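You operate a simulated robot arm through the tools that you are given. There is no shell and no other tool.

The job below is to be done with a simulated two-armed robot. You get a single attempt, and the scene is never put back.

Task
Pick up the white spare nozzle from the top of the grey bench with one hand, pass it to the other hand and put it on the top of the infeed rollers. Set down upright: spare nozzle.

It is judged by the outcome, as a careful person would: the job done as asked, and still so three seconds after it is handed in. It fails if anything else is knocked over, pushed out of place, dropped, spilled or broken.

Robot
Two 7-joint arms with two-finger parallel grippers on one trunk, on a base that moves. Base frame: it is fixed to the floor where the robot stands at the start and does not move with it; the origin is under the middle of the robot, x ahead of it, y to its left, z up; the surface under the hand at the start is at about z = 0.8. Lengths are in m, angles in degrees, forces in N, time in s.
The left shoulder is at the start at [0.062, 0.197, 1.079], the right one opposite. With the tool pointing down near the work surface each hand reaches from about 0.3 to 0.72 m from the robot's upright axis, wherever it stands, measured 20 degrees to its own side. Places, roughly: top of the infeed rollers [4.6, 0.4, 0.6]. Payload 1.57 kg a hand.
The tool frame of a hand sits at the grasp point between the pads (the TCP): z along the fingers, y along the line on which they close. The tips reach 0.03 m beyond it. The gripper opens to 0.11 m. The fingers are 0.024 m wide and 0.012 m thick; the gripper's body (0.048 by 0.112 m) begins 0.078 m behind the TCP.
Orientation is told as [roll, pitch, yaw] about the base's x, y, z axes, in that order, counted from this pose: with the fingers straight down and closing along the base's y, the tool's x points along the base's -x, its y along +y and its z along -z.

Tools
- The arms move only by the tool jog_arm. It takes "left_plan", "right_plan" or both (then of equal length, played together; a hand with none holds still); each is a list of rows, each an object of numbers (a shift or turn left out is 0, a gripper value left out holds the last): "dx", "dy", "dz": the shift along the tool's x, y, z in units of 300 mm (1.0 is 300 mm); "ax", "ay", "az": the turn, a rotation vector about the tool's x, y, z in units of 120 degrees (1.0 is 120 degrees); "claw": the gripper command, from -1 (fully open) to 1 (shut), values between in proportion. In form: [{"dx": .., "dy": .., "dz": .., "ax": .., "ay": .., "az": .., "claw": ..}, ...]. A call has 1 to 20 rows; each row is the pose to reach, as a shift and turn from the pose commanded when the call began, along the tool's axes at that moment. A call with a number of a shift or a turn outside -1 to 1 is refused whole. A row lasts 0.2 s, in which the tool goes at most 0.05 m and 8.6 degrees; a call with a longer step from one row to the next is refused whole, and so is a gripper value outside its range. Where a pose cannot be reached the arm comes as near as it can. A force on the tool above 40 N (or 10 N above the force at the start of the call, whichever is more), or a blocked arm, ends the call early, and 0.2 s more pass. Each finger travels about 0.072 m/s and halts on what it meets, pressing with about 37 N; the grip force reading is that of the motor and also rises with nothing between the fingers. The clock runs only during rows and for 0.2 s after the last one: add rows that repeat a pose to give the fingers time. The reply holds the time, the measured pose of the TCP, the force on the tool along the base axes, the opening and the grip force, in the units named above and with some noise, with the torque about the TCP (base axes, N m) and any sound that the robot's microphone picked up.
- Cameras (640 x 400 px; columns grow to the right, rows downward): "scene" is now at [0.0967, -0.0104, 1.649]; the picture's right is [-0.18, -0.98, 0.00], its down [-0.87, 0.16, -0.48] and it looks along [0.47, -0.08, -0.88] (base axes); focal length 252 px, centre (320, 200). "left" rides on the left gripper at [0.07, -0.016, -0.141] in its tool frame; the picture's right is [0.23, 0.97, 0.00], its down [-0.85, 0.20, -0.48] and it looks along [-0.47, 0.11, 0.88] (tool axes); focal length 222 px, centre (320, 200). "right" rides on the right gripper at [0.07, 0.016, -0.141] in its tool frame; the picture's right is [-0.23, 0.97, 0.00], its down [-0.85, -0.20, -0.48] and it looks along [-0.47, -0.11, 0.88] (tool axes); focal length 222 px, centre (320, 200). There is no depth. A picture from a camera that has moved, and an enlarged one, comes with that camera's place and axes in the base frame and with its lens.
- capture(camera): a new picture of that camera. The clock stands still meanwhile.
- slide_trunk(by): slides the trunk up (or, below 0, down) by that many m; the arms and the scene camera ride with it, the base frame stays. It gives what a move gives, with no picture.
- steer(legs): drives the robot by 1 to 6 legs, each [ahead, left, turn to the left] in m, m and degrees, along the robot's own axes; the way and the turn of a leg run together, so that a leg with both is an arc; at most 1.5 m and 180 degrees a leg. The arms and the cameras ride along, it lands a little off, and it stops where it bumps. It gives what a move gives.
- head_to(pan, tilt): turns the head with the scene camera to pan (to the left, within 86 degrees either way) and tilt (down, from -29 to 69), counted from straight ahead of the robot. It gives what a move gives.
- inspect(camera, box): a new picture of the part [left, top, right, bottom] of that camera's present view, enlarged. The clock stands still meanwhile.
- close_job(): hands the job in; it is judged then, once.

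Places have to be worked out from the pictures, the camera data and where the tool is seen. Open the grippers and draw the arms clear of the work before you hand the job in, unless the task says otherwise.

The tools are called as name(argument=value, ...) on one line, values as JSON. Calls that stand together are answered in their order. jog_arm: Moves the arms, as the interface text tells. Its arguments: {"type":"object","properties":{"left_plan":{"type":"array"},"right_plan":{"type":"array"}},"required":[]} The other tools are called the same way: slide_trunk (by) moves the trunk up or down; steer (legs) drives the base; head_to (pan, tilt) turns the head that bears the scene camera; capture (camera) takes a picture; inspect (camera, box) takes an enlarged picture of a part of a camera's view; close_job () hands the job in.

At the start:

```text
clock: 0.0
left_eef_pos: [0.4643, 0.1488, 1.0776]
left_tool_rot: [0.0, 0.1, 0.0]
left_ft_force: [0.1, -0.2, -0.3]
left_moment: [-0.03, -0.02, -0.01]
left_finger_gap: 0.1098
left_grip_force: 0.1
right_eef_pos: [0.3913, -0.2238, 1.0251]
right_tool_rot: [0.0, 0.0, 0.0]
right_ft_force: [0.5, -0.5, 0.3]
right_moment: [0.0, -0.02, 0.0]
right_finger_gap: 0.1101
right_grip_force: 0.1
trunk travel left (down, up): [-0.675, 0.315]
robot x, y, heading: [-0.0011, 0.0029, -0.3]
head pan, tilt (commanded): [-10.2, 61.4]
```

scene: 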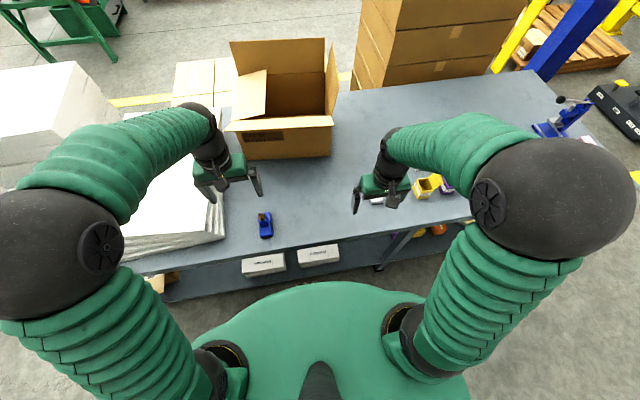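
right: 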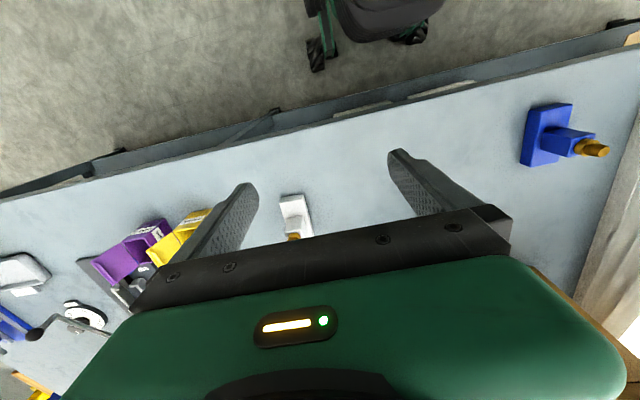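
left: 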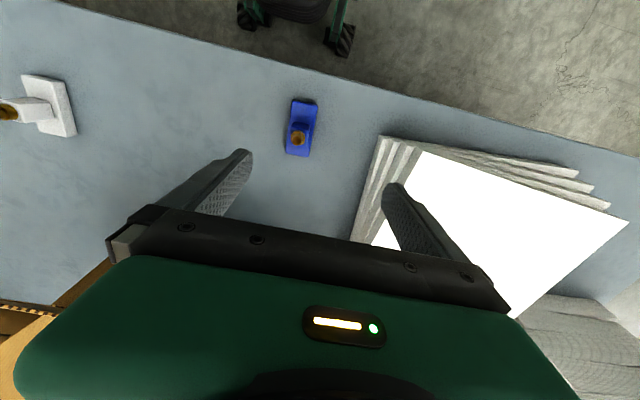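

I see a white nozzle near the right hand and a blue one nearer to the left; I take enlarged views first to see the white nozzle's shape and place.

inspect(camera="right", box=[220, 160, 400, 272])

inspect(camera="left", box=[0, 50, 160, 150])

inspect(camera="scene", box=[330, 140, 490, 240])

```text
3.56 times, centred on (310, 216) of right
camera zoom: at [0.3199, -0.2073, 1.1675], right [0.23, 0.97, 0.0], down [0.86, -0.2, 0.48], along [0.47, -0.11, -0.88], focal length 790 px, centre (356, 143)
```

zoom: 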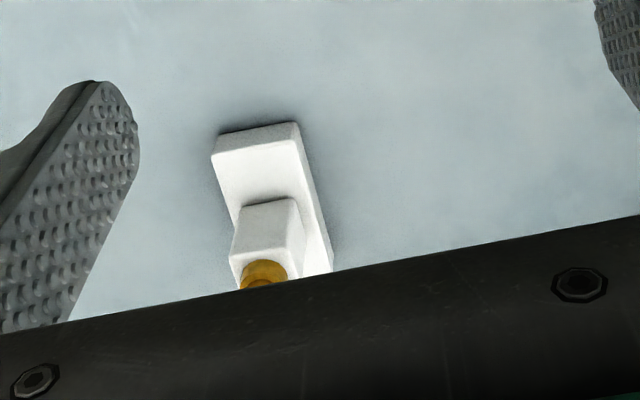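

```text
4.00 times, centred on (80, 100) of left
camera zoom: at [0.3934, 0.1338, 1.2187], right [-0.23, 0.97, 0.0], down [0.86, 0.2, 0.48], along [0.47, 0.11, -0.88], focal length 888 px, centre (1280, 600)
```

zoom: 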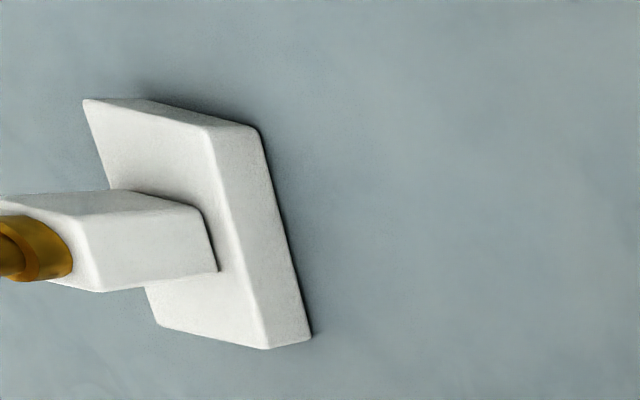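

```text
4.00 times, centred on (410, 190) of scene
camera zoom: at [0.0967, -0.0104, 1.649], right [-0.18, -0.98, 0.0], down [-0.87, 0.16, -0.48], along [0.47, -0.08, -0.88], focal length 1008 px, centre (-40, 240)
```

zoom: 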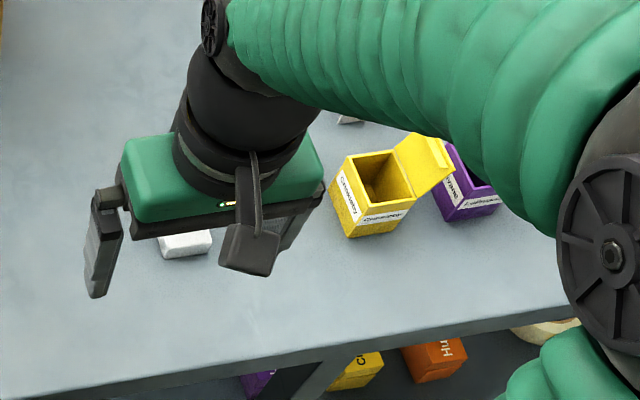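

The white nozzle has its plate on the bench at about x 0.50–0.585, y −0.32 to −0.28, with a block and brass tip on top. I turn the head level to survey the room and the route to the rollers.

head_to(pan=0, tilt=15)

capture(camera="scene")

head_to(pan=60, tilt=25)

capture(camera="scene")

head_to(pan=-60, tilt=25)

capture(camera="scene")

```text
clock: 1.1
left_eef_pos: [0.4641, 0.1492, 1.0784]
left_tool_rot: [0.0, 0.0, 0.1]
left_ft_force: [0.2, 0.0, -1.0]
left_moment: [0.0, 0.03, -0.01]
left_finger_gap: 0.11
left_grip_force: 0.0
right_eef_pos: [0.3901, -0.2226, 1.0258]
right_tool_rot: [-0.1, 0.0, 0.0]
right_ft_force: [0.0, -0.2, 0.3]
right_moment: [0.01, -0.01, 0.0]
right_finger_gap: 0.1099
right_grip_force: 0.1
trunk travel left (down, up): [-0.675, 0.315]
robot x, y, heading: [-0.0004, -0.0002, 0.0]
head pan, tilt (commanded): [0.0, 15.0]
```

```text
taken
camera scene: at [0.1264, 0.0011, 1.7167], right [0.0, -1.0, 0.0], down [-0.26, 0.0, -0.97], along [0.97, 0.0, -0.26], focal length 252 px, centre (320, 200)
```

scene: 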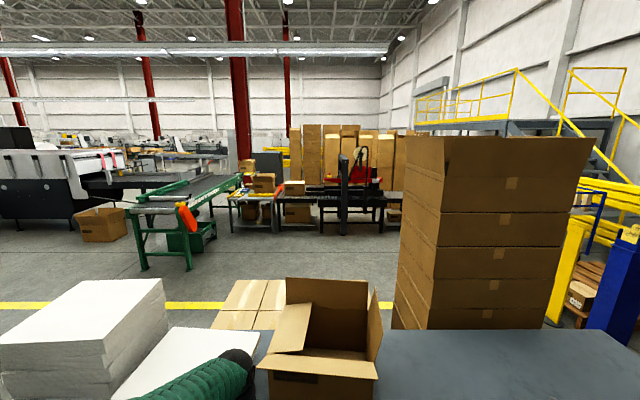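

```text
clock: 2.4
left_eef_pos: [0.4628, 0.1493, 1.0787]
left_tool_rot: [0.0, 0.0, 0.1]
left_ft_force: [-0.1, 0.5, -0.2]
left_moment: [0.01, -0.01, -0.01]
left_finger_gap: 0.11
left_grip_force: 0.1
right_eef_pos: [0.3899, -0.2235, 1.0252]
right_tool_rot: [0.0, 0.1, 0.0]
right_ft_force: [-0.2, -0.5, 0.5]
right_moment: [-0.01, 0.01, -0.01]
right_finger_gap: 0.1099
right_grip_force: 0.1
trunk travel left (down, up): [-0.675, 0.315]
robot x, y, heading: [0.0026, 0.0024, 0.0]
head pan, tilt (commanded): [60.0, 25.0]
```

```text
taken
camera scene: at [0.079, 0.0809, 1.7007], right [0.87, -0.5, 0.0], down [-0.21, -0.37, -0.91], along [0.45, 0.78, -0.42], focal length 252 px, centre (320, 200)
```

scene: 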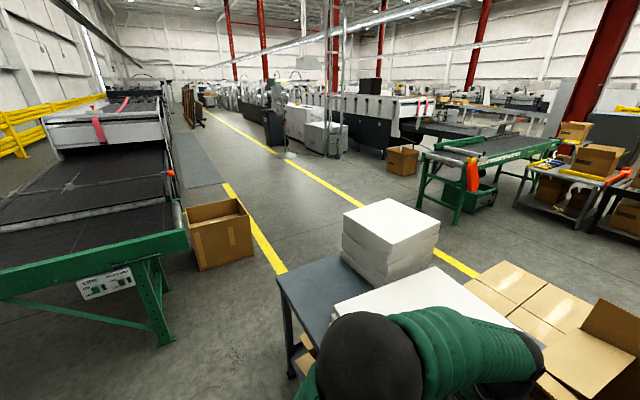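

```text
clock: 4.4
left_eef_pos: [0.4633, 0.1486, 1.0793]
left_tool_rot: [0.0, 0.1, 0.0]
left_ft_force: [0.3, -0.3, 0.6]
left_moment: [0.02, -0.01, 0.01]
left_finger_gap: 0.1101
left_grip_force: 0.1
right_eef_pos: [0.3891, -0.2232, 1.0258]
right_tool_rot: [0.0, 0.0, 0.0]
right_ft_force: [0.3, 0.7, -0.4]
right_moment: [0.02, 0.02, -0.06]
right_finger_gap: 0.1103
right_grip_force: 0.1
trunk travel left (down, up): [-0.675, 0.315]
robot x, y, heading: [0.0034, -0.0027, -0.3]
head pan, tilt (commanded): [-60.0, 25.0]
```

```text
taken
camera scene: at [0.0789, -0.0787, 1.7007], right [-0.87, -0.5, 0.0], down [-0.21, 0.37, -0.91], along [0.45, -0.78, -0.42], focal length 252 px, centre (320, 200)
```

scene: 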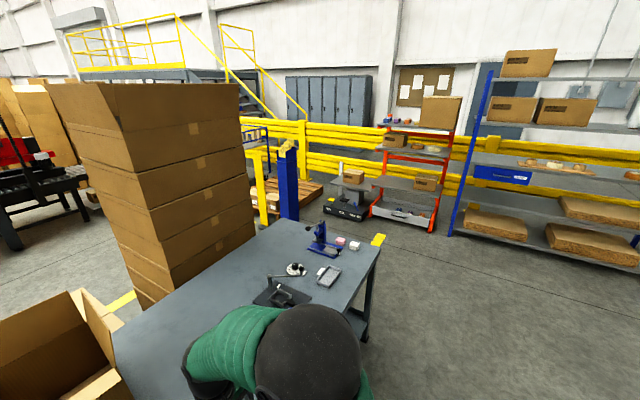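

I aim the head straight ahead again and enlarge the area around pixel (298,196), where [4.6, 0.4, 0.6] should appear.

head_to(pan=0, tilt=15)

inspect(camera="scene", box=[220, 140, 412, 260])

inspect(camera="scene", box=[100, 140, 300, 265])

```text
clock: 5.7
left_eef_pos: [0.4635, 0.1487, 1.0778]
left_tool_rot: [-0.1, -0.1, -0.1]
left_ft_force: [-0.8, 0.5, -0.7]
left_moment: [-0.03, -0.01, -0.03]
left_finger_gap: 0.1097
left_grip_force: 0.1
right_eef_pos: [0.3896, -0.2246, 1.0256]
right_tool_rot: [0.0, 0.0, 0.0]
right_ft_force: [0.6, -0.2, -0.3]
right_moment: [0.03, -0.04, 0.01]
right_finger_gap: 0.1099
right_grip_force: 0.1
trunk travel left (down, up): [-0.675, 0.315]
robot x, y, heading: [0.0033, -0.0, -0.0]
head pan, tilt (commanded): [0.0, 15.0]
```

```text
3.33 times, centred on (316, 200) of scene
camera zoom: at [0.1263, 0.0011, 1.7168], right [0.0, -1.0, 0.0], down [-0.26, 0.0, -0.97], along [0.97, 0.0, -0.26], focal length 840 px, centre (333, 200)
```

zoom: 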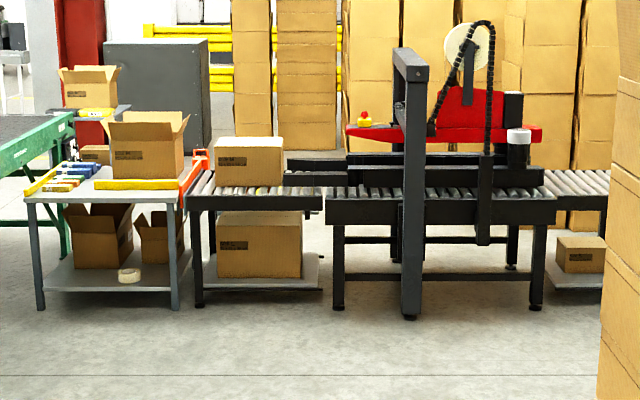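

```text
3.20 times, centred on (200, 202) of scene
camera zoom: at [0.1263, 0.0011, 1.7168], right [0.0, -1.0, 0.0], down [-0.26, 0.0, -0.97], along [0.97, 0.0, -0.26], focal length 806 px, centre (704, 192)
```

zoom: 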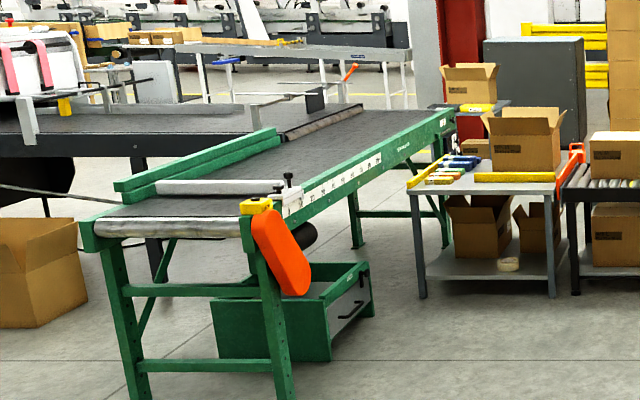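

The infeed rollers are the short roller table left of the red case sealer, with a carton standing on it. Now I move the right hand above the white nozzle at height to look at it more closely.

jog_arm(right_plan=[{"dx": -0.1, "dy": -0.05}, {"dx": -0.2, "dy": -0.1}, {"dx": -0.3, "dy": -0.15}, {"dx": -0.4, "dy": -0.2}, {"dx": -0.5, "dy": -0.25}, {"dx": -0.5, "dy": -0.25}])

capture(camera="right")

inspect(camera="right", box=[240, 80, 400, 180])

inspect(camera="left", box=[0, 50, 160, 150])

```text
clock: 7.1
left_eef_pos: [0.4617, 0.1491, 1.0783]
left_tool_rot: [0.0, 0.0, 0.0]
left_ft_force: [0.4, 0.2, -1.2]
left_moment: [-0.01, -0.05, 0.03]
left_finger_gap: 0.1101
left_grip_force: 0.0
right_eef_pos: [0.5384, -0.3, 1.0266]
right_tool_rot: [0.0, 0.0, 0.0]
right_ft_force: [0.0, 0.5, -0.1]
right_moment: [0.0, -0.03, -0.04]
right_finger_gap: 0.1102
right_grip_force: 0.0
trunk travel left (down, up): [-0.675, 0.315]
robot x, y, heading: [0.0007, -0.0002, -0.2]
head pan, tilt (commanded): [0.0, 15.0]
```

```text
taken
camera right: at [0.4671, -0.2837, 1.1688], right [0.23, 0.97, 0.0], down [0.85, -0.2, 0.48], along [0.47, -0.11, -0.88], focal length 222 px, centre (320, 200)
```

right: 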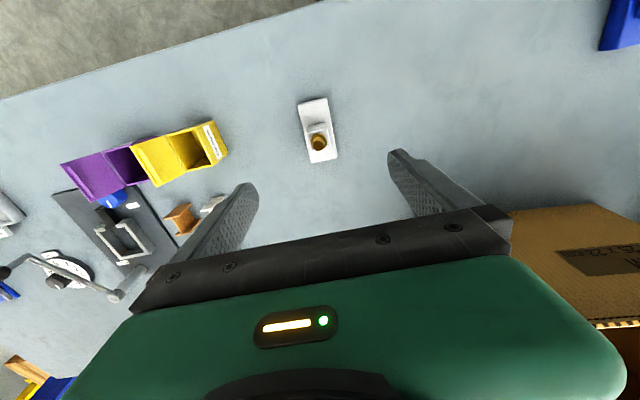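

```text
4.00 times, centred on (320, 130) of right
camera zoom: at [0.4671, -0.2837, 1.1688], right [0.23, 0.97, 0.0], down [0.85, -0.2, 0.48], along [0.47, -0.11, -0.88], focal length 888 px, centre (320, 480)
```

zoom: 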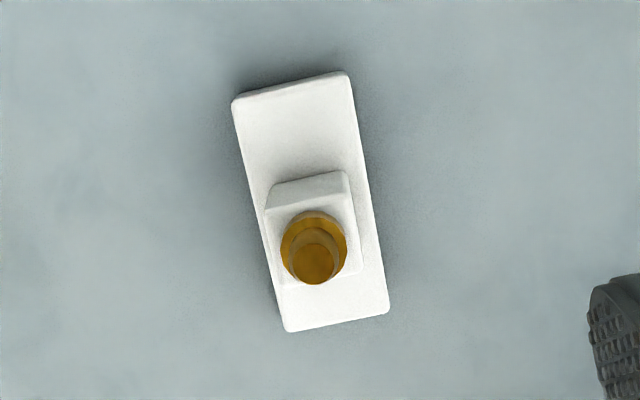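

```text
4.00 times, centred on (80, 100) of left
camera zoom: at [0.3913, 0.1333, 1.2196], right [-0.23, 0.97, 0.0], down [0.85, 0.2, 0.48], along [0.47, 0.11, -0.88], focal length 888 px, centre (1280, 600)
```

zoom: 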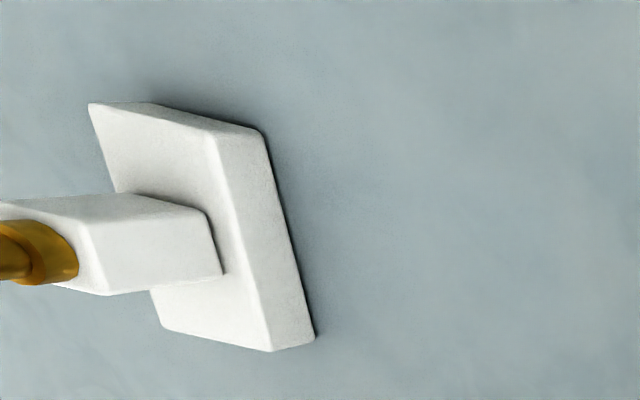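

The nozzle is a 0.09×0.042×0.02 m plate centred near (0.540, −0.303), with a ~0.03 m block up to z≈0.863 and a brass tip above. My plan is for the right hand to grip the near plate end, tilted 45°, so that the left hand can later take the block from straight above; I tilt the right hand now at a safe height.

jog_arm(right_plan=[{"dx": 0.06, "dy": -0.002, "dz": 0.03, "ay": -0.0625}, {"dx": 0.12, "dy": -0.004, "dz": 0.07, "ay": -0.125}, {"dx": 0.18, "dy": -0.006, "dz": 0.11, "ay": -0.1875}, {"dx": 0.24, "dy": -0.008, "dz": 0.15, "ay": -0.25}, {"dx": 0.3, "dy": -0.01, "dz": 0.19, "ay": -0.3125}, {"dx": 0.327, "dy": -0.01, "dz": 0.223, "ay": -0.375}, {"dx": 0.327, "dy": -0.01, "dz": 0.223, "ay": -0.375}])

capture(camera="right")

head_to(pan=-20, tilt=55)

capture(camera="scene")

```text
clock: 8.7
left_eef_pos: [0.4632, 0.1496, 1.0772]
left_tool_rot: [0.1, 0.0, 0.1]
left_ft_force: [0.2, -1.0, 0.5]
left_moment: [0.01, -0.02, 0.03]
left_finger_gap: 0.1099
left_grip_force: 0.0
right_eef_pos: [0.4474, -0.3057, 0.956]
right_tool_rot: [0.1, -45.0, 0.0]
right_ft_force: [-0.1, 0.3, -0.5]
right_moment: [0.04, -0.05, 0.01]
right_finger_gap: 0.11
right_grip_force: 0.0
right hand out of reach, approached as far as the arm can: row 6, 7
trunk travel left (down, up): [-0.675, 0.315]
robot x, y, heading: [0.0027, -0.0023, -0.1]
head pan, tilt (commanded): [0.0, 15.0]
```

```text
taken
camera right: at [0.297, -0.289, 1.0074], right [0.16, 0.97, 0.16], down [0.27, -0.2, 0.94], along [0.95, -0.11, -0.29], focal length 222 px, centre (320, 200)
```

right: 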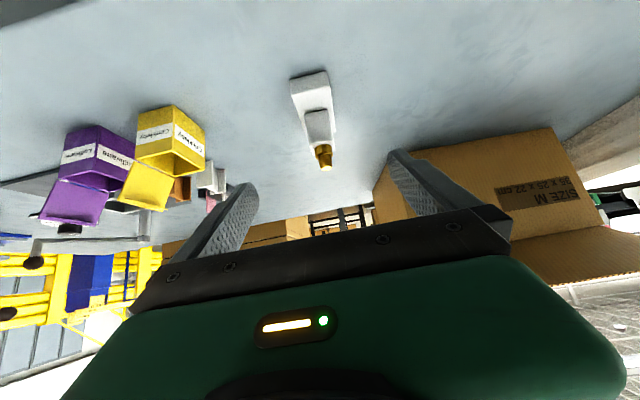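

```text
clock: 9.8
left_eef_pos: [0.4625, 0.1488, 1.0778]
left_tool_rot: [0.1, 0.0, 0.0]
left_ft_force: [0.5, 0.0, 0.0]
left_moment: [0.03, 0.02, -0.02]
left_finger_gap: 0.11
left_grip_force: 0.0
right_eef_pos: [0.4486, -0.3054, 0.9561]
right_tool_rot: [0.2, -44.9, -0.1]
right_ft_force: [-0.3, 1.0, -0.7]
right_moment: [0.0, -0.01, 0.02]
right_finger_gap: 0.1099
right_grip_force: 0.1
trunk travel left (down, up): [-0.675, 0.315]
robot x, y, heading: [-0.0014, 0.0042, -0.1]
head pan, tilt (commanded): [-20.0, 55.0]
```

```text
taken
camera scene: at [0.1005, -0.0248, 1.6567], right [-0.34, -0.94, 0.0], down [-0.77, 0.28, -0.57], along [0.54, -0.2, -0.82], focal length 252 px, centre (320, 200)
```

scene: 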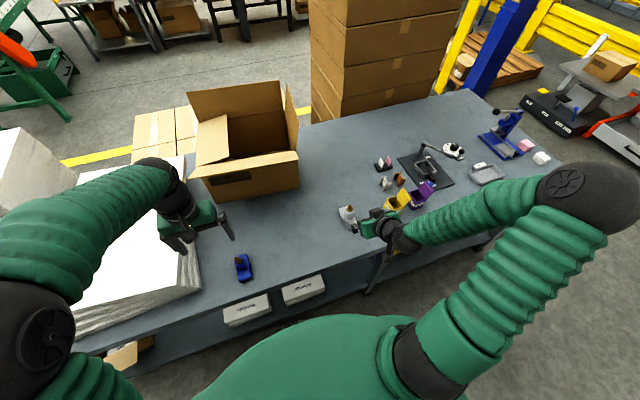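

The right hand is tilted at 45° but close to its folded limit, so I back the base up 0.10 m for a better posture, then enlarge the view to refine the nozzle's place.

steer(legs=[[-0.1, 0, 0]])

inspect(camera="right", box=[240, 50, 400, 150])

inspect(camera="scene", box=[280, 120, 440, 220])

```text
clock: 10.9
left_eef_pos: [0.366, 0.1476, 1.0779]
left_tool_rot: [0.2, 0.1, 0.1]
left_ft_force: [-0.2, 0.2, -0.5]
left_moment: [-0.02, -0.03, 0.03]
left_finger_gap: 0.11
left_grip_force: 0.1
right_eef_pos: [0.351, -0.3059, 0.9552]
right_tool_rot: [0.2, -44.8, -0.1]
right_ft_force: [0.3, -0.3, -1.2]
right_moment: [0.0, -0.03, 0.02]
right_finger_gap: 0.1101
right_grip_force: 0.0
trunk travel left (down, up): [-0.675, 0.315]
robot x, y, heading: [-0.0978, 0.0006, -0.2]
head pan, tilt (commanded): [-20.0, 55.0]
```

```text
4.00 times, centred on (320, 100) of right
camera zoom: at [0.2008, -0.2897, 1.0067], right [0.16, 0.97, 0.16], down [0.27, -0.2, 0.94], along [0.95, -0.11, -0.3], focal length 888 px, centre (320, 600)
```

zoom: 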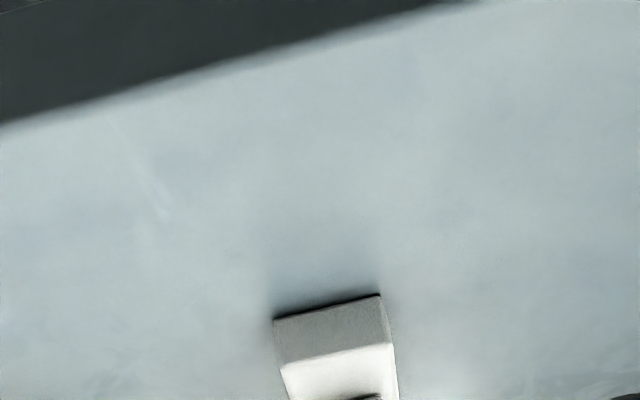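

```text
4.00 times, centred on (360, 170) of scene
camera zoom: at [0.0064, -0.0251, 1.6563], right [-0.34, -0.94, 0.0], down [-0.77, 0.28, -0.57], along [0.54, -0.19, -0.82], focal length 1008 px, centre (160, 320)
```

zoom: 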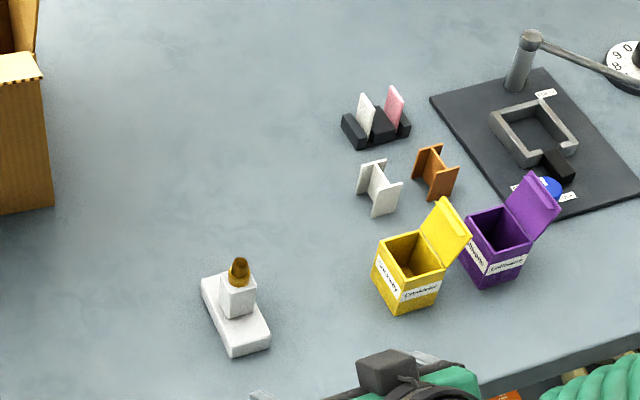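

Both views agree: bench surface ≈0.80, plate near end x≈0.495, y centre −0.303, brass top ≈0.90. I move the tilted right hand to a pre-grasp point about 8 cm back along its finger axis.

jog_arm(right_plan=[{"dx": -0.018, "dz": 0.093}, {"dx": -0.035, "dz": 0.186}, {"dx": -0.053, "dz": 0.279}, {"dx": -0.071, "dz": 0.372}, {"dx": -0.071, "dz": 0.372}])

capture(camera="right")

```text
clock: 12.2
left_eef_pos: [0.3639, 0.1492, 1.0784]
left_tool_rot: [0.0, 0.0, 0.0]
left_ft_force: [0.0, -0.3, 0.0]
left_moment: [0.0, -0.01, 0.01]
left_finger_gap: 0.1103
left_grip_force: 0.0
right_eef_pos: [0.4423, -0.3055, 0.8918]
right_tool_rot: [0.2, -44.9, 0.1]
right_ft_force: [0.6, -1.6, 0.6]
right_moment: [0.01, 0.03, 0.0]
right_finger_gap: 0.11
right_grip_force: 0.0
trunk travel left (down, up): [-0.675, 0.315]
robot x, y, heading: [-0.1001, -0.0029, -0.0]
head pan, tilt (commanded): [-20.0, 55.0]
```

```text
taken
camera right: at [0.2915, -0.2903, 0.9432], right [0.16, 0.97, 0.16], down [0.27, -0.2, 0.94], along [0.95, -0.11, -0.29], focal length 222 px, centre (320, 200)
```

right: 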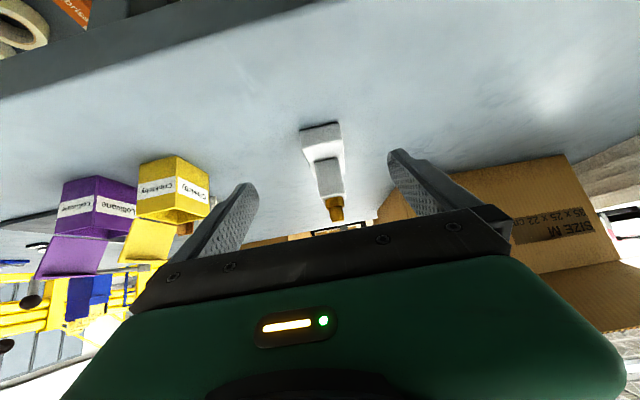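

The nozzle sits centred between the open fingers. I advance 0.078 m along the finger axis with a small y correction, to straddle the near end of the plate just above the bench.

jog_arm(right_plan=[{"dx": 0.001, "dy": 0.003, "dz": 0.07}, {"dx": 0.002, "dy": 0.006, "dz": 0.14}, {"dx": 0.002, "dy": 0.008, "dz": 0.19}, {"dx": 0.003, "dy": 0.008, "dz": 0.23}, {"dx": 0.003, "dy": 0.008, "dz": 0.26}, {"dx": 0.003, "dy": 0.008, "dz": 0.26}])

capture(camera="right")

inspect(camera="scene", box=[280, 120, 440, 220])

```text
clock: 13.6
left_eef_pos: [0.3623, 0.1486, 1.0792]
left_tool_rot: [-0.1, -0.1, -0.1]
left_ft_force: [-0.2, 0.3, 0.3]
left_moment: [-0.01, -0.01, -0.02]
left_finger_gap: 0.1102
left_grip_force: 0.1
right_eef_pos: [0.496, -0.302, 0.8367]
right_tool_rot: [0.2, -45.0, 0.0]
right_ft_force: [0.1, 0.0, -0.4]
right_moment: [-0.03, 0.03, 0.02]
right_finger_gap: 0.1102
right_grip_force: 0.0
trunk travel left (down, up): [-0.675, 0.315]
robot x, y, heading: [-0.0963, 0.001, -0.0]
head pan, tilt (commanded): [-20.0, 55.0]
```

```text
taken
camera right: at [0.3453, -0.2867, 0.8878], right [0.16, 0.97, 0.16], down [0.27, -0.2, 0.94], along [0.95, -0.11, -0.29], focal length 222 px, centre (320, 200)
```

right: 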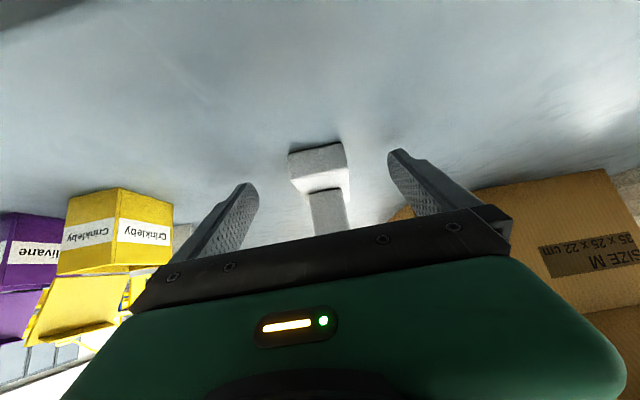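

```text
4.00 times, centred on (360, 170) of scene
camera zoom: at [0.0027, -0.0246, 1.6566], right [-0.34, -0.94, 0.0], down [-0.77, 0.28, -0.57], along [0.54, -0.2, -0.82], focal length 1008 px, centre (160, 320)
```

zoom: 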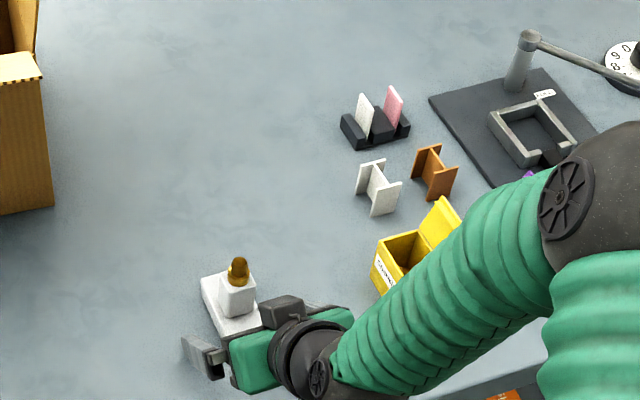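

The fingers straddle the plate end with no contact. I ease 3 mm further in and close the right gripper on the plate.

jog_arm(right_plan=[{"dz": 0.01}, {"dz": 0.01, "claw": 0.0}, {"dz": 0.01, "claw": 1}, {"dz": 0.01, "claw": 1}, {"dz": 0.01, "claw": 1}, {"dz": 0.01, "claw": 1}, {"dz": 0.01, "claw": 1}, {"dz": 0.01, "claw": 1}])

capture(camera="right")

inspect(camera="scene", box=[280, 120, 440, 220])

```text
clock: 15.3
left_eef_pos: [0.3639, 0.1482, 1.0797]
left_tool_rot: [0.0, -0.1, -0.1]
left_ft_force: [0.6, 0.6, 0.0]
left_moment: [0.0, -0.02, 0.01]
left_finger_gap: 0.1101
left_grip_force: 0.0
right_eef_pos: [0.4982, -0.3022, 0.835]
right_tool_rot: [0.2, -45.0, 0.1]
right_ft_force: [0.7, -0.3, 0.2]
right_moment: [-0.09, -0.11, -0.06]
right_finger_gap: 0.0436
right_grip_force: 36.6
trunk travel left (down, up): [-0.675, 0.315]
robot x, y, heading: [-0.1027, -0.0027, -0.2]
head pan, tilt (commanded): [-20.0, 55.0]
```

```text
taken
camera right: at [0.3482, -0.2867, 0.8863], right [0.16, 0.97, 0.16], down [0.27, -0.2, 0.94], along [0.95, -0.11, -0.29], focal length 222 px, centre (320, 200)
```

right: 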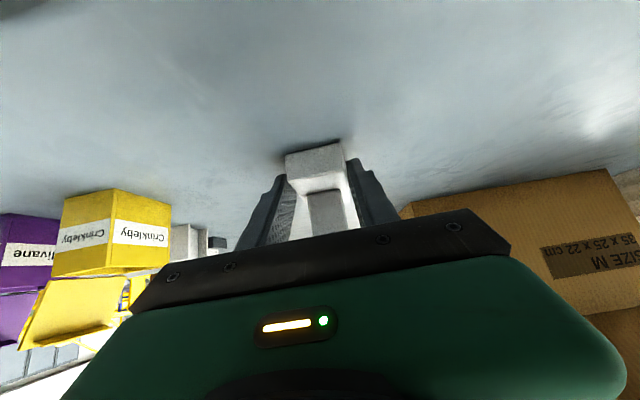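

```text
4.00 times, centred on (360, 170) of scene
camera zoom: at [0.003, -0.0246, 1.6566], right [-0.34, -0.94, 0.0], down [-0.77, 0.28, -0.57], along [0.54, -0.2, -0.82], focal length 1008 px, centre (160, 320)
```

zoom: 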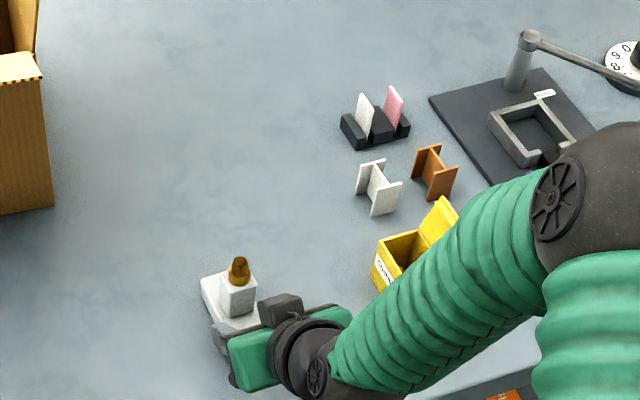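

Grip holds at 0.0436 m, matching the plate width. I lift straight up 0.15 m, slowly at first.

jog_arm(right_plan=[{"dx": -0.02, "dz": -0.02}, {"dx": -0.05, "dz": -0.05}, {"dx": -0.1, "dz": -0.1}, {"dx": -0.15, "dz": -0.15}, {"dx": -0.2, "dz": -0.2}, {"dx": -0.25, "dz": -0.25}, {"dx": -0.3, "dz": -0.3}, {"dx": -0.354, "dz": -0.354}, {"dx": -0.354, "dz": -0.354}])

capture(camera="right")

capture(camera="scene")

```text
clock: 17.4
left_eef_pos: [0.3637, 0.1482, 1.0789]
left_tool_rot: [0.0, -0.1, 0.0]
left_ft_force: [0.2, 0.1, 0.1]
left_moment: [0.02, 0.01, 0.0]
left_finger_gap: 0.1102
left_grip_force: 0.1
right_eef_pos: [0.4992, -0.3016, 0.9856]
right_tool_rot: [0.2, -44.9, -0.1]
right_ft_force: [0.1, 0.4, -3.0]
right_moment: [0.0, 0.11, 0.01]
right_finger_gap: 0.0435
right_grip_force: 36.6
trunk travel left (down, up): [-0.675, 0.315]
robot x, y, heading: [-0.0975, -0.0017, -0.2]
head pan, tilt (commanded): [-20.0, 55.0]
```

```text
taken
camera right: at [0.3496, -0.286, 1.0371], right [0.16, 0.97, 0.16], down [0.27, -0.2, 0.94], along [0.95, -0.11, -0.29], focal length 222 px, centre (320, 200)
```

right: 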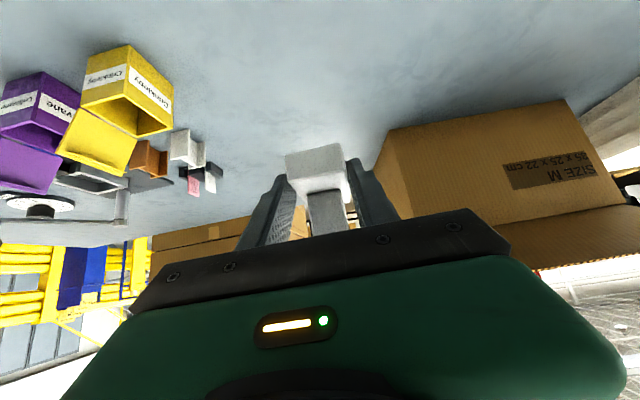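

```text
taken
camera scene: at [0.0041, -0.0246, 1.6565], right [-0.34, -0.94, 0.0], down [-0.77, 0.28, -0.57], along [0.54, -0.2, -0.82], focal length 252 px, centre (320, 200)
```

scene: 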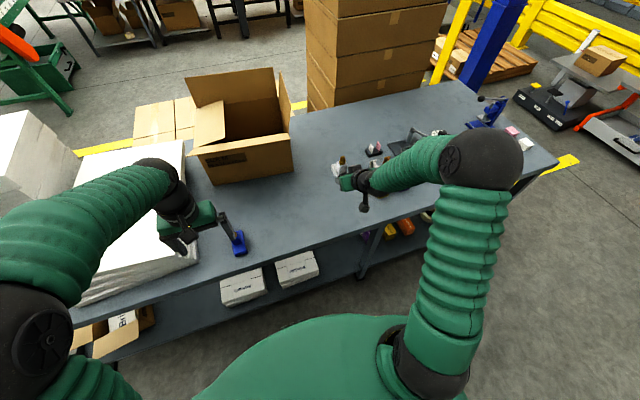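

The nozzle is held firmly (≈3 N) and level. Before the handover I look to both rear sides to find free space to back away from the bench.

head_to(pan=86, tilt=35)

capture(camera="scene")

head_to(pan=-86, tilt=35)

capture(camera="scene")

```text
clock: 19.2
left_eef_pos: [0.3643, 0.1486, 1.0778]
left_tool_rot: [0.0, -0.1, 0.0]
left_ft_force: [-0.1, -0.4, -0.4]
left_moment: [0.0, -0.03, 0.0]
left_finger_gap: 0.11
left_grip_force: 0.1
right_eef_pos: [0.4999, -0.3021, 0.9847]
right_tool_rot: [0.2, -44.8, 0.0]
right_ft_force: [-1.0, -0.3, -3.2]
right_moment: [0.0, 0.16, -0.01]
right_finger_gap: 0.0435
right_grip_force: 37.5
trunk travel left (down, up): [-0.675, 0.315]
robot x, y, heading: [-0.0992, 0.0018, -0.2]
head pan, tilt (commanded): [85.9, 35.0]
```

```text
taken
camera scene: at [-0.0577, 0.0878, 1.685], right [1.0, -0.07, 0.0], down [-0.04, -0.57, -0.82], along [0.06, 0.82, -0.57], focal length 252 px, centre (320, 200)
```

scene: 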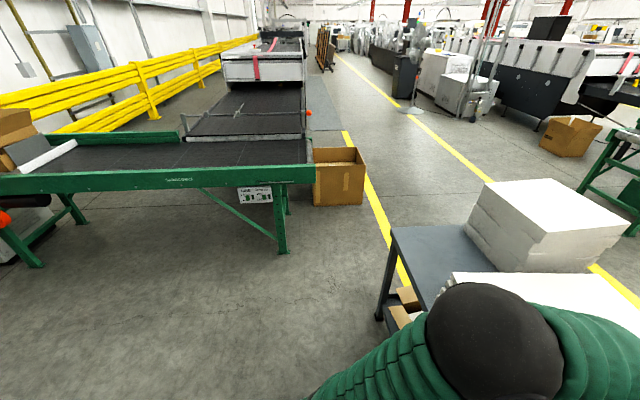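

```text
clock: 21.8
left_eef_pos: [0.3628, 0.1487, 1.0786]
left_tool_rot: [0.2, 0.0, 0.1]
left_ft_force: [0.6, -0.6, -0.1]
left_moment: [-0.05, 0.02, 0.0]
left_finger_gap: 0.11
left_grip_force: 0.0
right_eef_pos: [0.4997, -0.3016, 0.9864]
right_tool_rot: [0.2, -44.9, 0.0]
right_ft_force: [-0.1, 0.5, -3.5]
right_moment: [0.03, 0.1, 0.0]
right_finger_gap: 0.0435
right_grip_force: 37.4
trunk travel left (down, up): [-0.675, 0.315]
robot x, y, heading: [-0.0983, 0.0019, 0.3]
head pan, tilt (commanded): [-85.9, 35.0]
```

```text
taken
camera scene: at [-0.0577, -0.0881, 1.6849], right [-1.0, -0.07, 0.0], down [-0.04, 0.57, -0.82], along [0.06, -0.82, -0.57], focal length 252 px, centre (320, 200)
```

scene: 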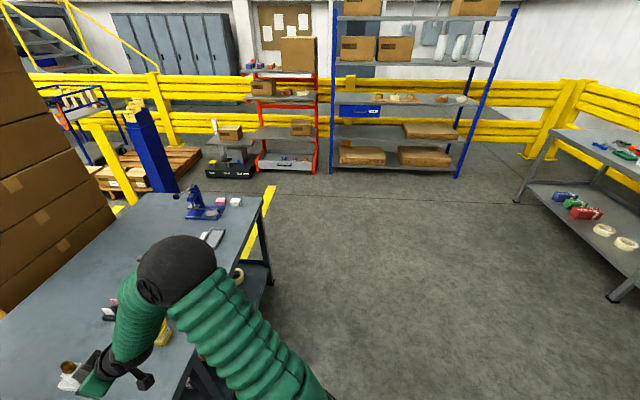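

There is free floor on the right side and behind. I back up 0.3 m so the handover happens clear of the bench.

steer(legs=[[-0.3, 0, 0]])

head_to(pan=0, tilt=50)

capture(camera="scene")

```text
clock: 23.8
left_eef_pos: [0.0696, 0.1466, 1.0781]
left_tool_rot: [0.1, 0.1, 0.0]
left_ft_force: [0.1, -0.4, 0.1]
left_moment: [0.03, 0.0, 0.01]
left_finger_gap: 0.1103
left_grip_force: 0.1
right_eef_pos: [0.2053, -0.3046, 0.9848]
right_tool_rot: [0.2, -45.0, -0.2]
right_ft_force: [0.0, -0.6, -3.2]
right_moment: [-0.02, 0.11, 0.0]
right_finger_gap: 0.0433
right_grip_force: 37.0
trunk travel left (down, up): [-0.675, 0.315]
robot x, y, heading: [-0.3954, 0.0011, -0.2]
head pan, tilt (commanded): [-85.9, 35.0]
```

```text
clock: 25.4
left_eef_pos: [0.0658, 0.1475, 1.0796]
left_tool_rot: [0.1, -0.2, -0.1]
left_ft_force: [-0.1, 0.1, 0.0]
left_moment: [-0.06, -0.03, 0.01]
left_finger_gap: 0.1103
left_grip_force: 0.1
right_eef_pos: [0.2011, -0.3033, 0.9869]
right_tool_rot: [0.2, -45.1, -0.2]
right_ft_force: [-0.4, 0.1, -2.2]
right_moment: [0.03, 0.12, 0.02]
right_finger_gap: 0.0434
right_grip_force: 37.2
trunk travel left (down, up): [-0.675, 0.315]
robot x, y, heading: [-0.3948, 0.0033, -0.2]
head pan, tilt (commanded): [0.0, 50.0]
```

```text
taken
camera scene: at [-0.2829, -0.0002, 1.663], right [0.0, -1.0, 0.0], down [-0.77, 0.0, -0.64], along [0.64, 0.0, -0.77], focal length 252 px, centre (320, 200)
```

scene: 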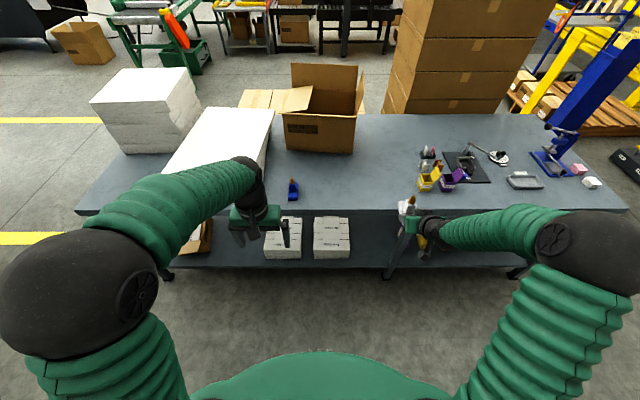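

Now the right hand carries the nozzle to the handover spot in front of the trunk, yawing 60° to the left so its fingers point left-forward, leaving the top of the block free.

jog_arm(right_plan=[{"dx": 0.043, "dy": 0.11, "dz": -0.004, "ax": -0.044, "az": -0.044}, {"dx": 0.086, "dy": 0.22, "dz": -0.009, "ax": -0.088, "az": -0.088}, {"dx": 0.13, "dy": 0.335, "dz": -0.013, "ax": -0.132, "az": -0.132}, {"dx": 0.173, "dy": 0.45, "dz": -0.018, "ax": -0.176, "az": -0.176}, {"dx": 0.216, "dy": 0.56, "dz": -0.022, "ax": -0.22, "az": -0.22}, {"dx": 0.26, "dy": 0.675, "dz": -0.026, "ax": -0.264, "az": -0.264}, {"dx": 0.303, "dy": 0.79, "dz": -0.03, "ax": -0.309, "az": -0.309}, {"dx": 0.346, "dy": 0.9, "dz": -0.035, "ax": -0.3535, "az": -0.3535}, {"dx": 0.346, "dy": 0.9, "dz": -0.035, "ax": -0.3535, "az": -0.3535}])

capture(camera="scene")

capture(camera="left")

```text
clock: 27.4
left_eef_pos: [0.0662, 0.1487, 1.08]
left_tool_rot: [0.0, -0.2, 0.0]
left_ft_force: [0.8, -0.2, -0.3]
left_moment: [-0.03, -0.01, -0.01]
left_finger_gap: 0.11
left_grip_force: 0.0
right_eef_pos: [0.1189, -0.034, 0.9207]
right_tool_rot: [-0.1, -45.1, 60.2]
right_ft_force: [-0.4, 0.3, -2.2]
right_moment: [-0.12, 0.04, -0.01]
right_finger_gap: 0.0435
right_grip_force: 36.9
trunk travel left (down, up): [-0.675, 0.315]
robot x, y, heading: [-0.3942, 0.0028, -0.1]
head pan, tilt (commanded): [0.0, 50.0]
```

```text
taken
camera scene: at [-0.2833, 0.0004, 1.6631], right [0.0, -1.0, 0.0], down [-0.77, 0.0, -0.64], along [0.64, 0.0, -0.77], focal length 252 px, centre (320, 200)
```

scene: 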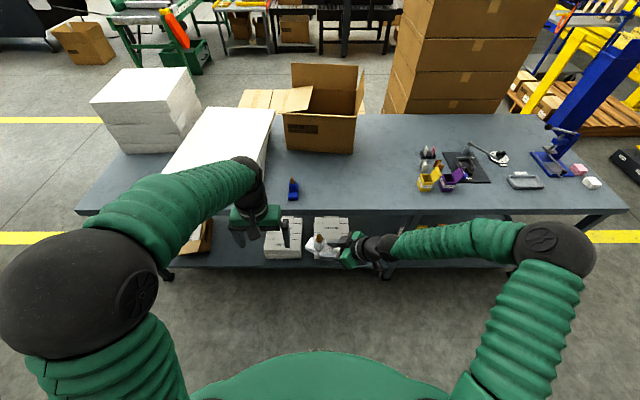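

```text
taken
camera left: at [-0.0051, 0.1329, 1.2203], right [-0.23, 0.97, 0.0], down [0.85, 0.2, 0.48], along [0.47, 0.11, -0.88], focal length 222 px, centre (320, 200)
```

left: 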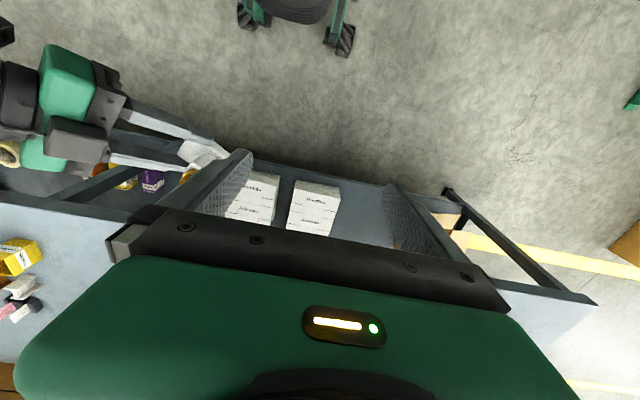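

The nozzle is at about (0.140, 0.003) with its block free above. I bring the left hand over it at safe height, yawed −30° so its fingers close along the plate's long axis, and open it only to about 0.06 m so that it fits between the right fingers.

jog_arm(left_plan=[{"dx": -0.04, "dy": -0.08, "az": 0.042, "claw": -0.1}, {"dx": -0.08, "dy": -0.16, "az": 0.084, "claw": -0.1}, {"dx": -0.12, "dy": -0.24, "az": 0.126, "claw": -0.1}, {"dx": -0.16, "dy": -0.32, "az": 0.168, "claw": -0.1}, {"dx": -0.205, "dy": -0.405, "az": 0.21, "claw": -0.1}, {"dx": -0.247, "dy": -0.487, "az": 0.25, "claw": -0.1}, {"dx": -0.247, "dy": -0.487, "az": 0.25, "claw": -0.1}])

capture(camera="left")

capture(camera="scene")

capture(camera="right")

```text
clock: 29.0
left_eef_pos: [0.1409, 0.0015, 1.079]
left_tool_rot: [0.1, -0.2, -30.2]
left_ft_force: [0.7, 0.0, -0.1]
left_moment: [0.0, 0.01, -0.03]
left_finger_gap: 0.0605
left_grip_force: 0.0
right_eef_pos: [0.1195, -0.0353, 0.9201]
right_tool_rot: [0.0, -45.1, 59.8]
right_ft_force: [0.4, -0.3, -1.5]
right_moment: [-0.1, 0.05, -0.02]
right_finger_gap: 0.0439
right_grip_force: 37.2
trunk travel left (down, up): [-0.675, 0.315]
robot x, y, heading: [-0.3947, 0.0014, -0.2]
head pan, tilt (commanded): [0.0, 50.0]
```

```text
taken
camera left: at [0.0702, 0.0231, 1.2201], right [0.29, 0.96, 0.0], down [0.84, -0.26, 0.48], along [0.46, -0.14, -0.88], focal length 222 px, centre (320, 200)
```

left: 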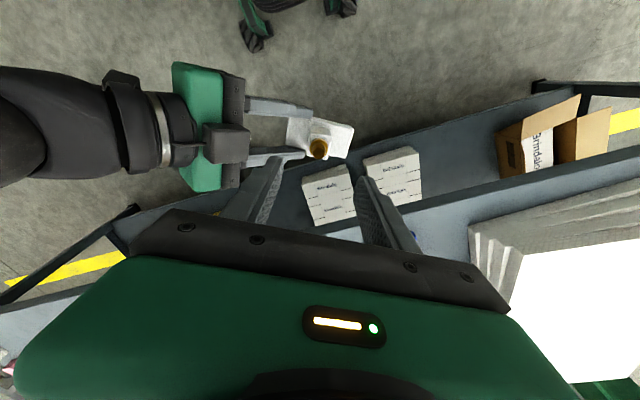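

```text
taken
camera scene: at [-0.2829, -0.0005, 1.663], right [0.0, -1.0, 0.0], down [-0.77, 0.0, -0.64], along [0.64, 0.0, -0.77], focal length 252 px, centre (320, 200)
```

scene: 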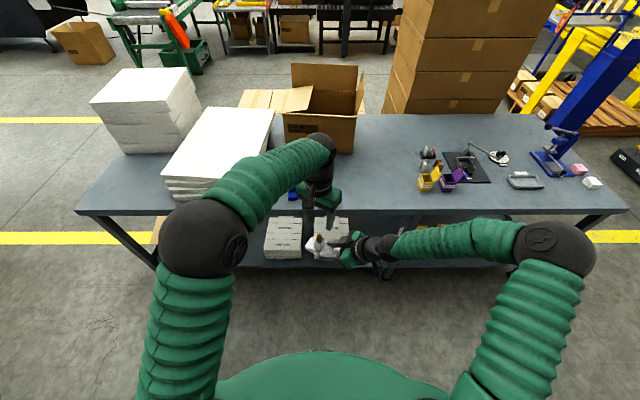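

```text
taken
camera right: at [0.0298, -0.1564, 0.9716], right [-0.76, 0.63, 0.16], down [0.3, 0.13, 0.94], along [0.57, 0.77, -0.29], focal length 222 px, centre (320, 200)
```

right: 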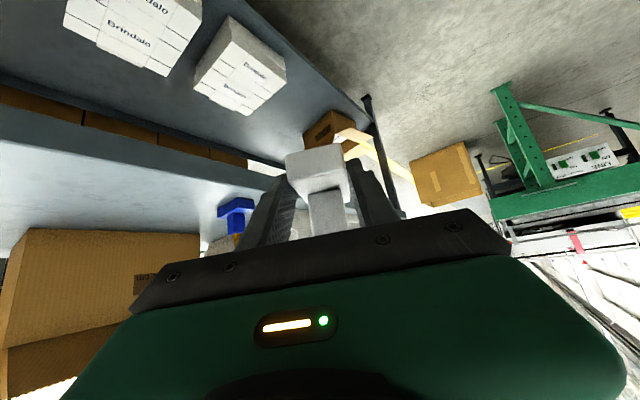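

Left hand is above the nozzle. I enlarge the left camera's view to measure the block and tip against the left tool's axis before descending.

inspect(camera="left", box=[230, 80, 410, 192])

inspect(camera="scene", box=[270, 180, 400, 261])

```text
3.56 times, centred on (320, 136) of left
camera zoom: at [0.0702, 0.0231, 1.2201], right [0.29, 0.96, 0.0], down [0.84, -0.26, 0.48], along [0.46, -0.14, -0.88], focal length 790 px, centre (320, 428)
```

zoom: 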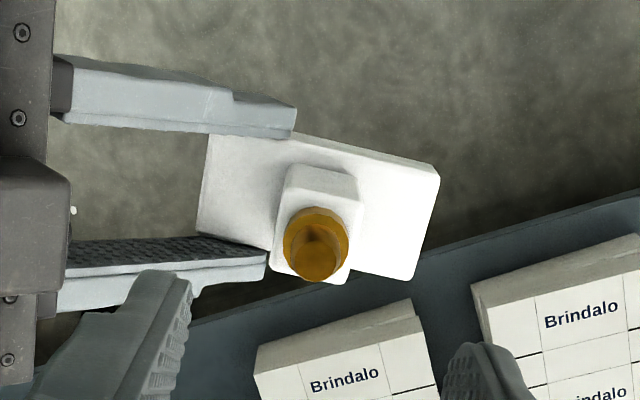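

```text
4.92 times, centred on (335, 220) of scene
camera zoom: at [-0.2829, -0.0005, 1.663], right [0.0, -1.0, 0.0], down [-0.77, 0.0, -0.64], along [0.64, 0.0, -0.77], focal length 1240 px, centre (246, 99)
```

zoom: 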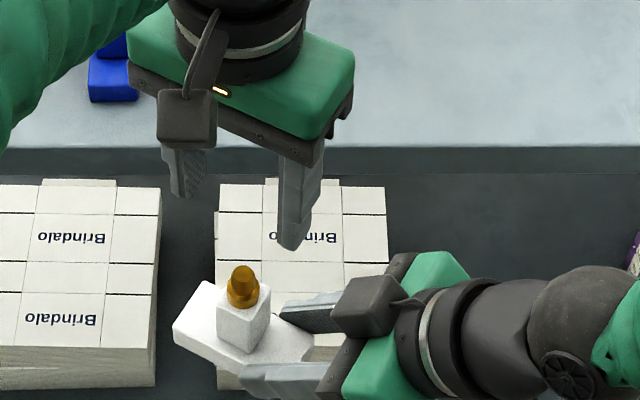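

Enlarged, I can see a box on the upper side of the right gripper that the left body could strike if it came straight down. Instead I'll bring the left hand in tilted ~30° from the opposite (left) side, closing across the block; first I move the left hand out to the left and yaw it to −90°.

jog_arm(left_plan=[{"dx": 0.025, "dy": 0.043, "dz": -0.02, "az": 0.0625}, {"dx": 0.05, "dy": 0.086, "dz": -0.04, "az": 0.125}, {"dx": 0.075, "dy": 0.13, "dz": -0.067, "az": 0.1875}, {"dx": 0.1, "dy": 0.173, "dz": -0.067, "az": 0.25}, {"dx": 0.126, "dy": 0.216, "dz": -0.067, "az": 0.3125}, {"dx": 0.151, "dy": 0.26, "dz": -0.067, "az": 0.375}, {"dx": 0.176, "dy": 0.303, "dz": -0.067, "az": 0.4375}, {"dx": 0.201, "dy": 0.346, "dz": -0.067, "az": 0.5}, {"dx": 0.201, "dy": 0.346, "dz": -0.067, "az": 0.5}])

capture(camera="scene")

```text
clock: 31.0
left_eef_pos: [0.1391, 0.1223, 1.0998]
left_tool_rot: [0.2, 0.1, -90.2]
left_ft_force: [-0.7, 0.9, -0.6]
left_moment: [0.03, -0.01, 0.01]
left_finger_gap: 0.0606
left_grip_force: 0.2
right_eef_pos: [0.12, -0.0352, 0.9211]
right_tool_rot: [0.0, -45.1, 60.0]
right_ft_force: [-0.6, -0.1, -2.8]
right_moment: [-0.09, 0.07, -0.01]
right_finger_gap: 0.0433
right_grip_force: 36.6
trunk travel left (down, up): [-0.675, 0.315]
robot x, y, heading: [-0.3931, 0.0008, -0.1]
head pan, tilt (commanded): [0.0, 50.0]
```

```text
taken
camera scene: at [-0.2826, 0.0007, 1.663], right [0.0, -1.0, 0.0], down [-0.77, 0.0, -0.64], along [0.64, 0.0, -0.77], focal length 252 px, centre (320, 200)
```

scene: 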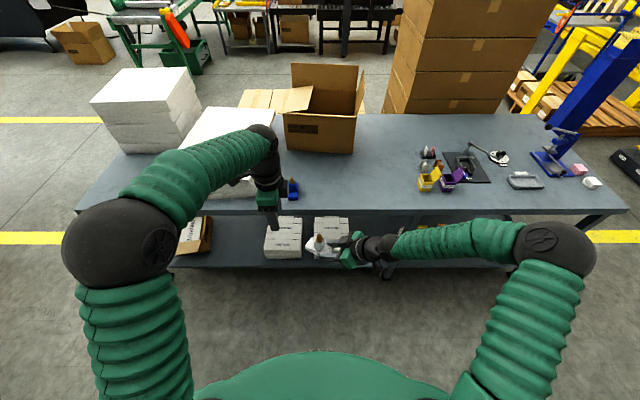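

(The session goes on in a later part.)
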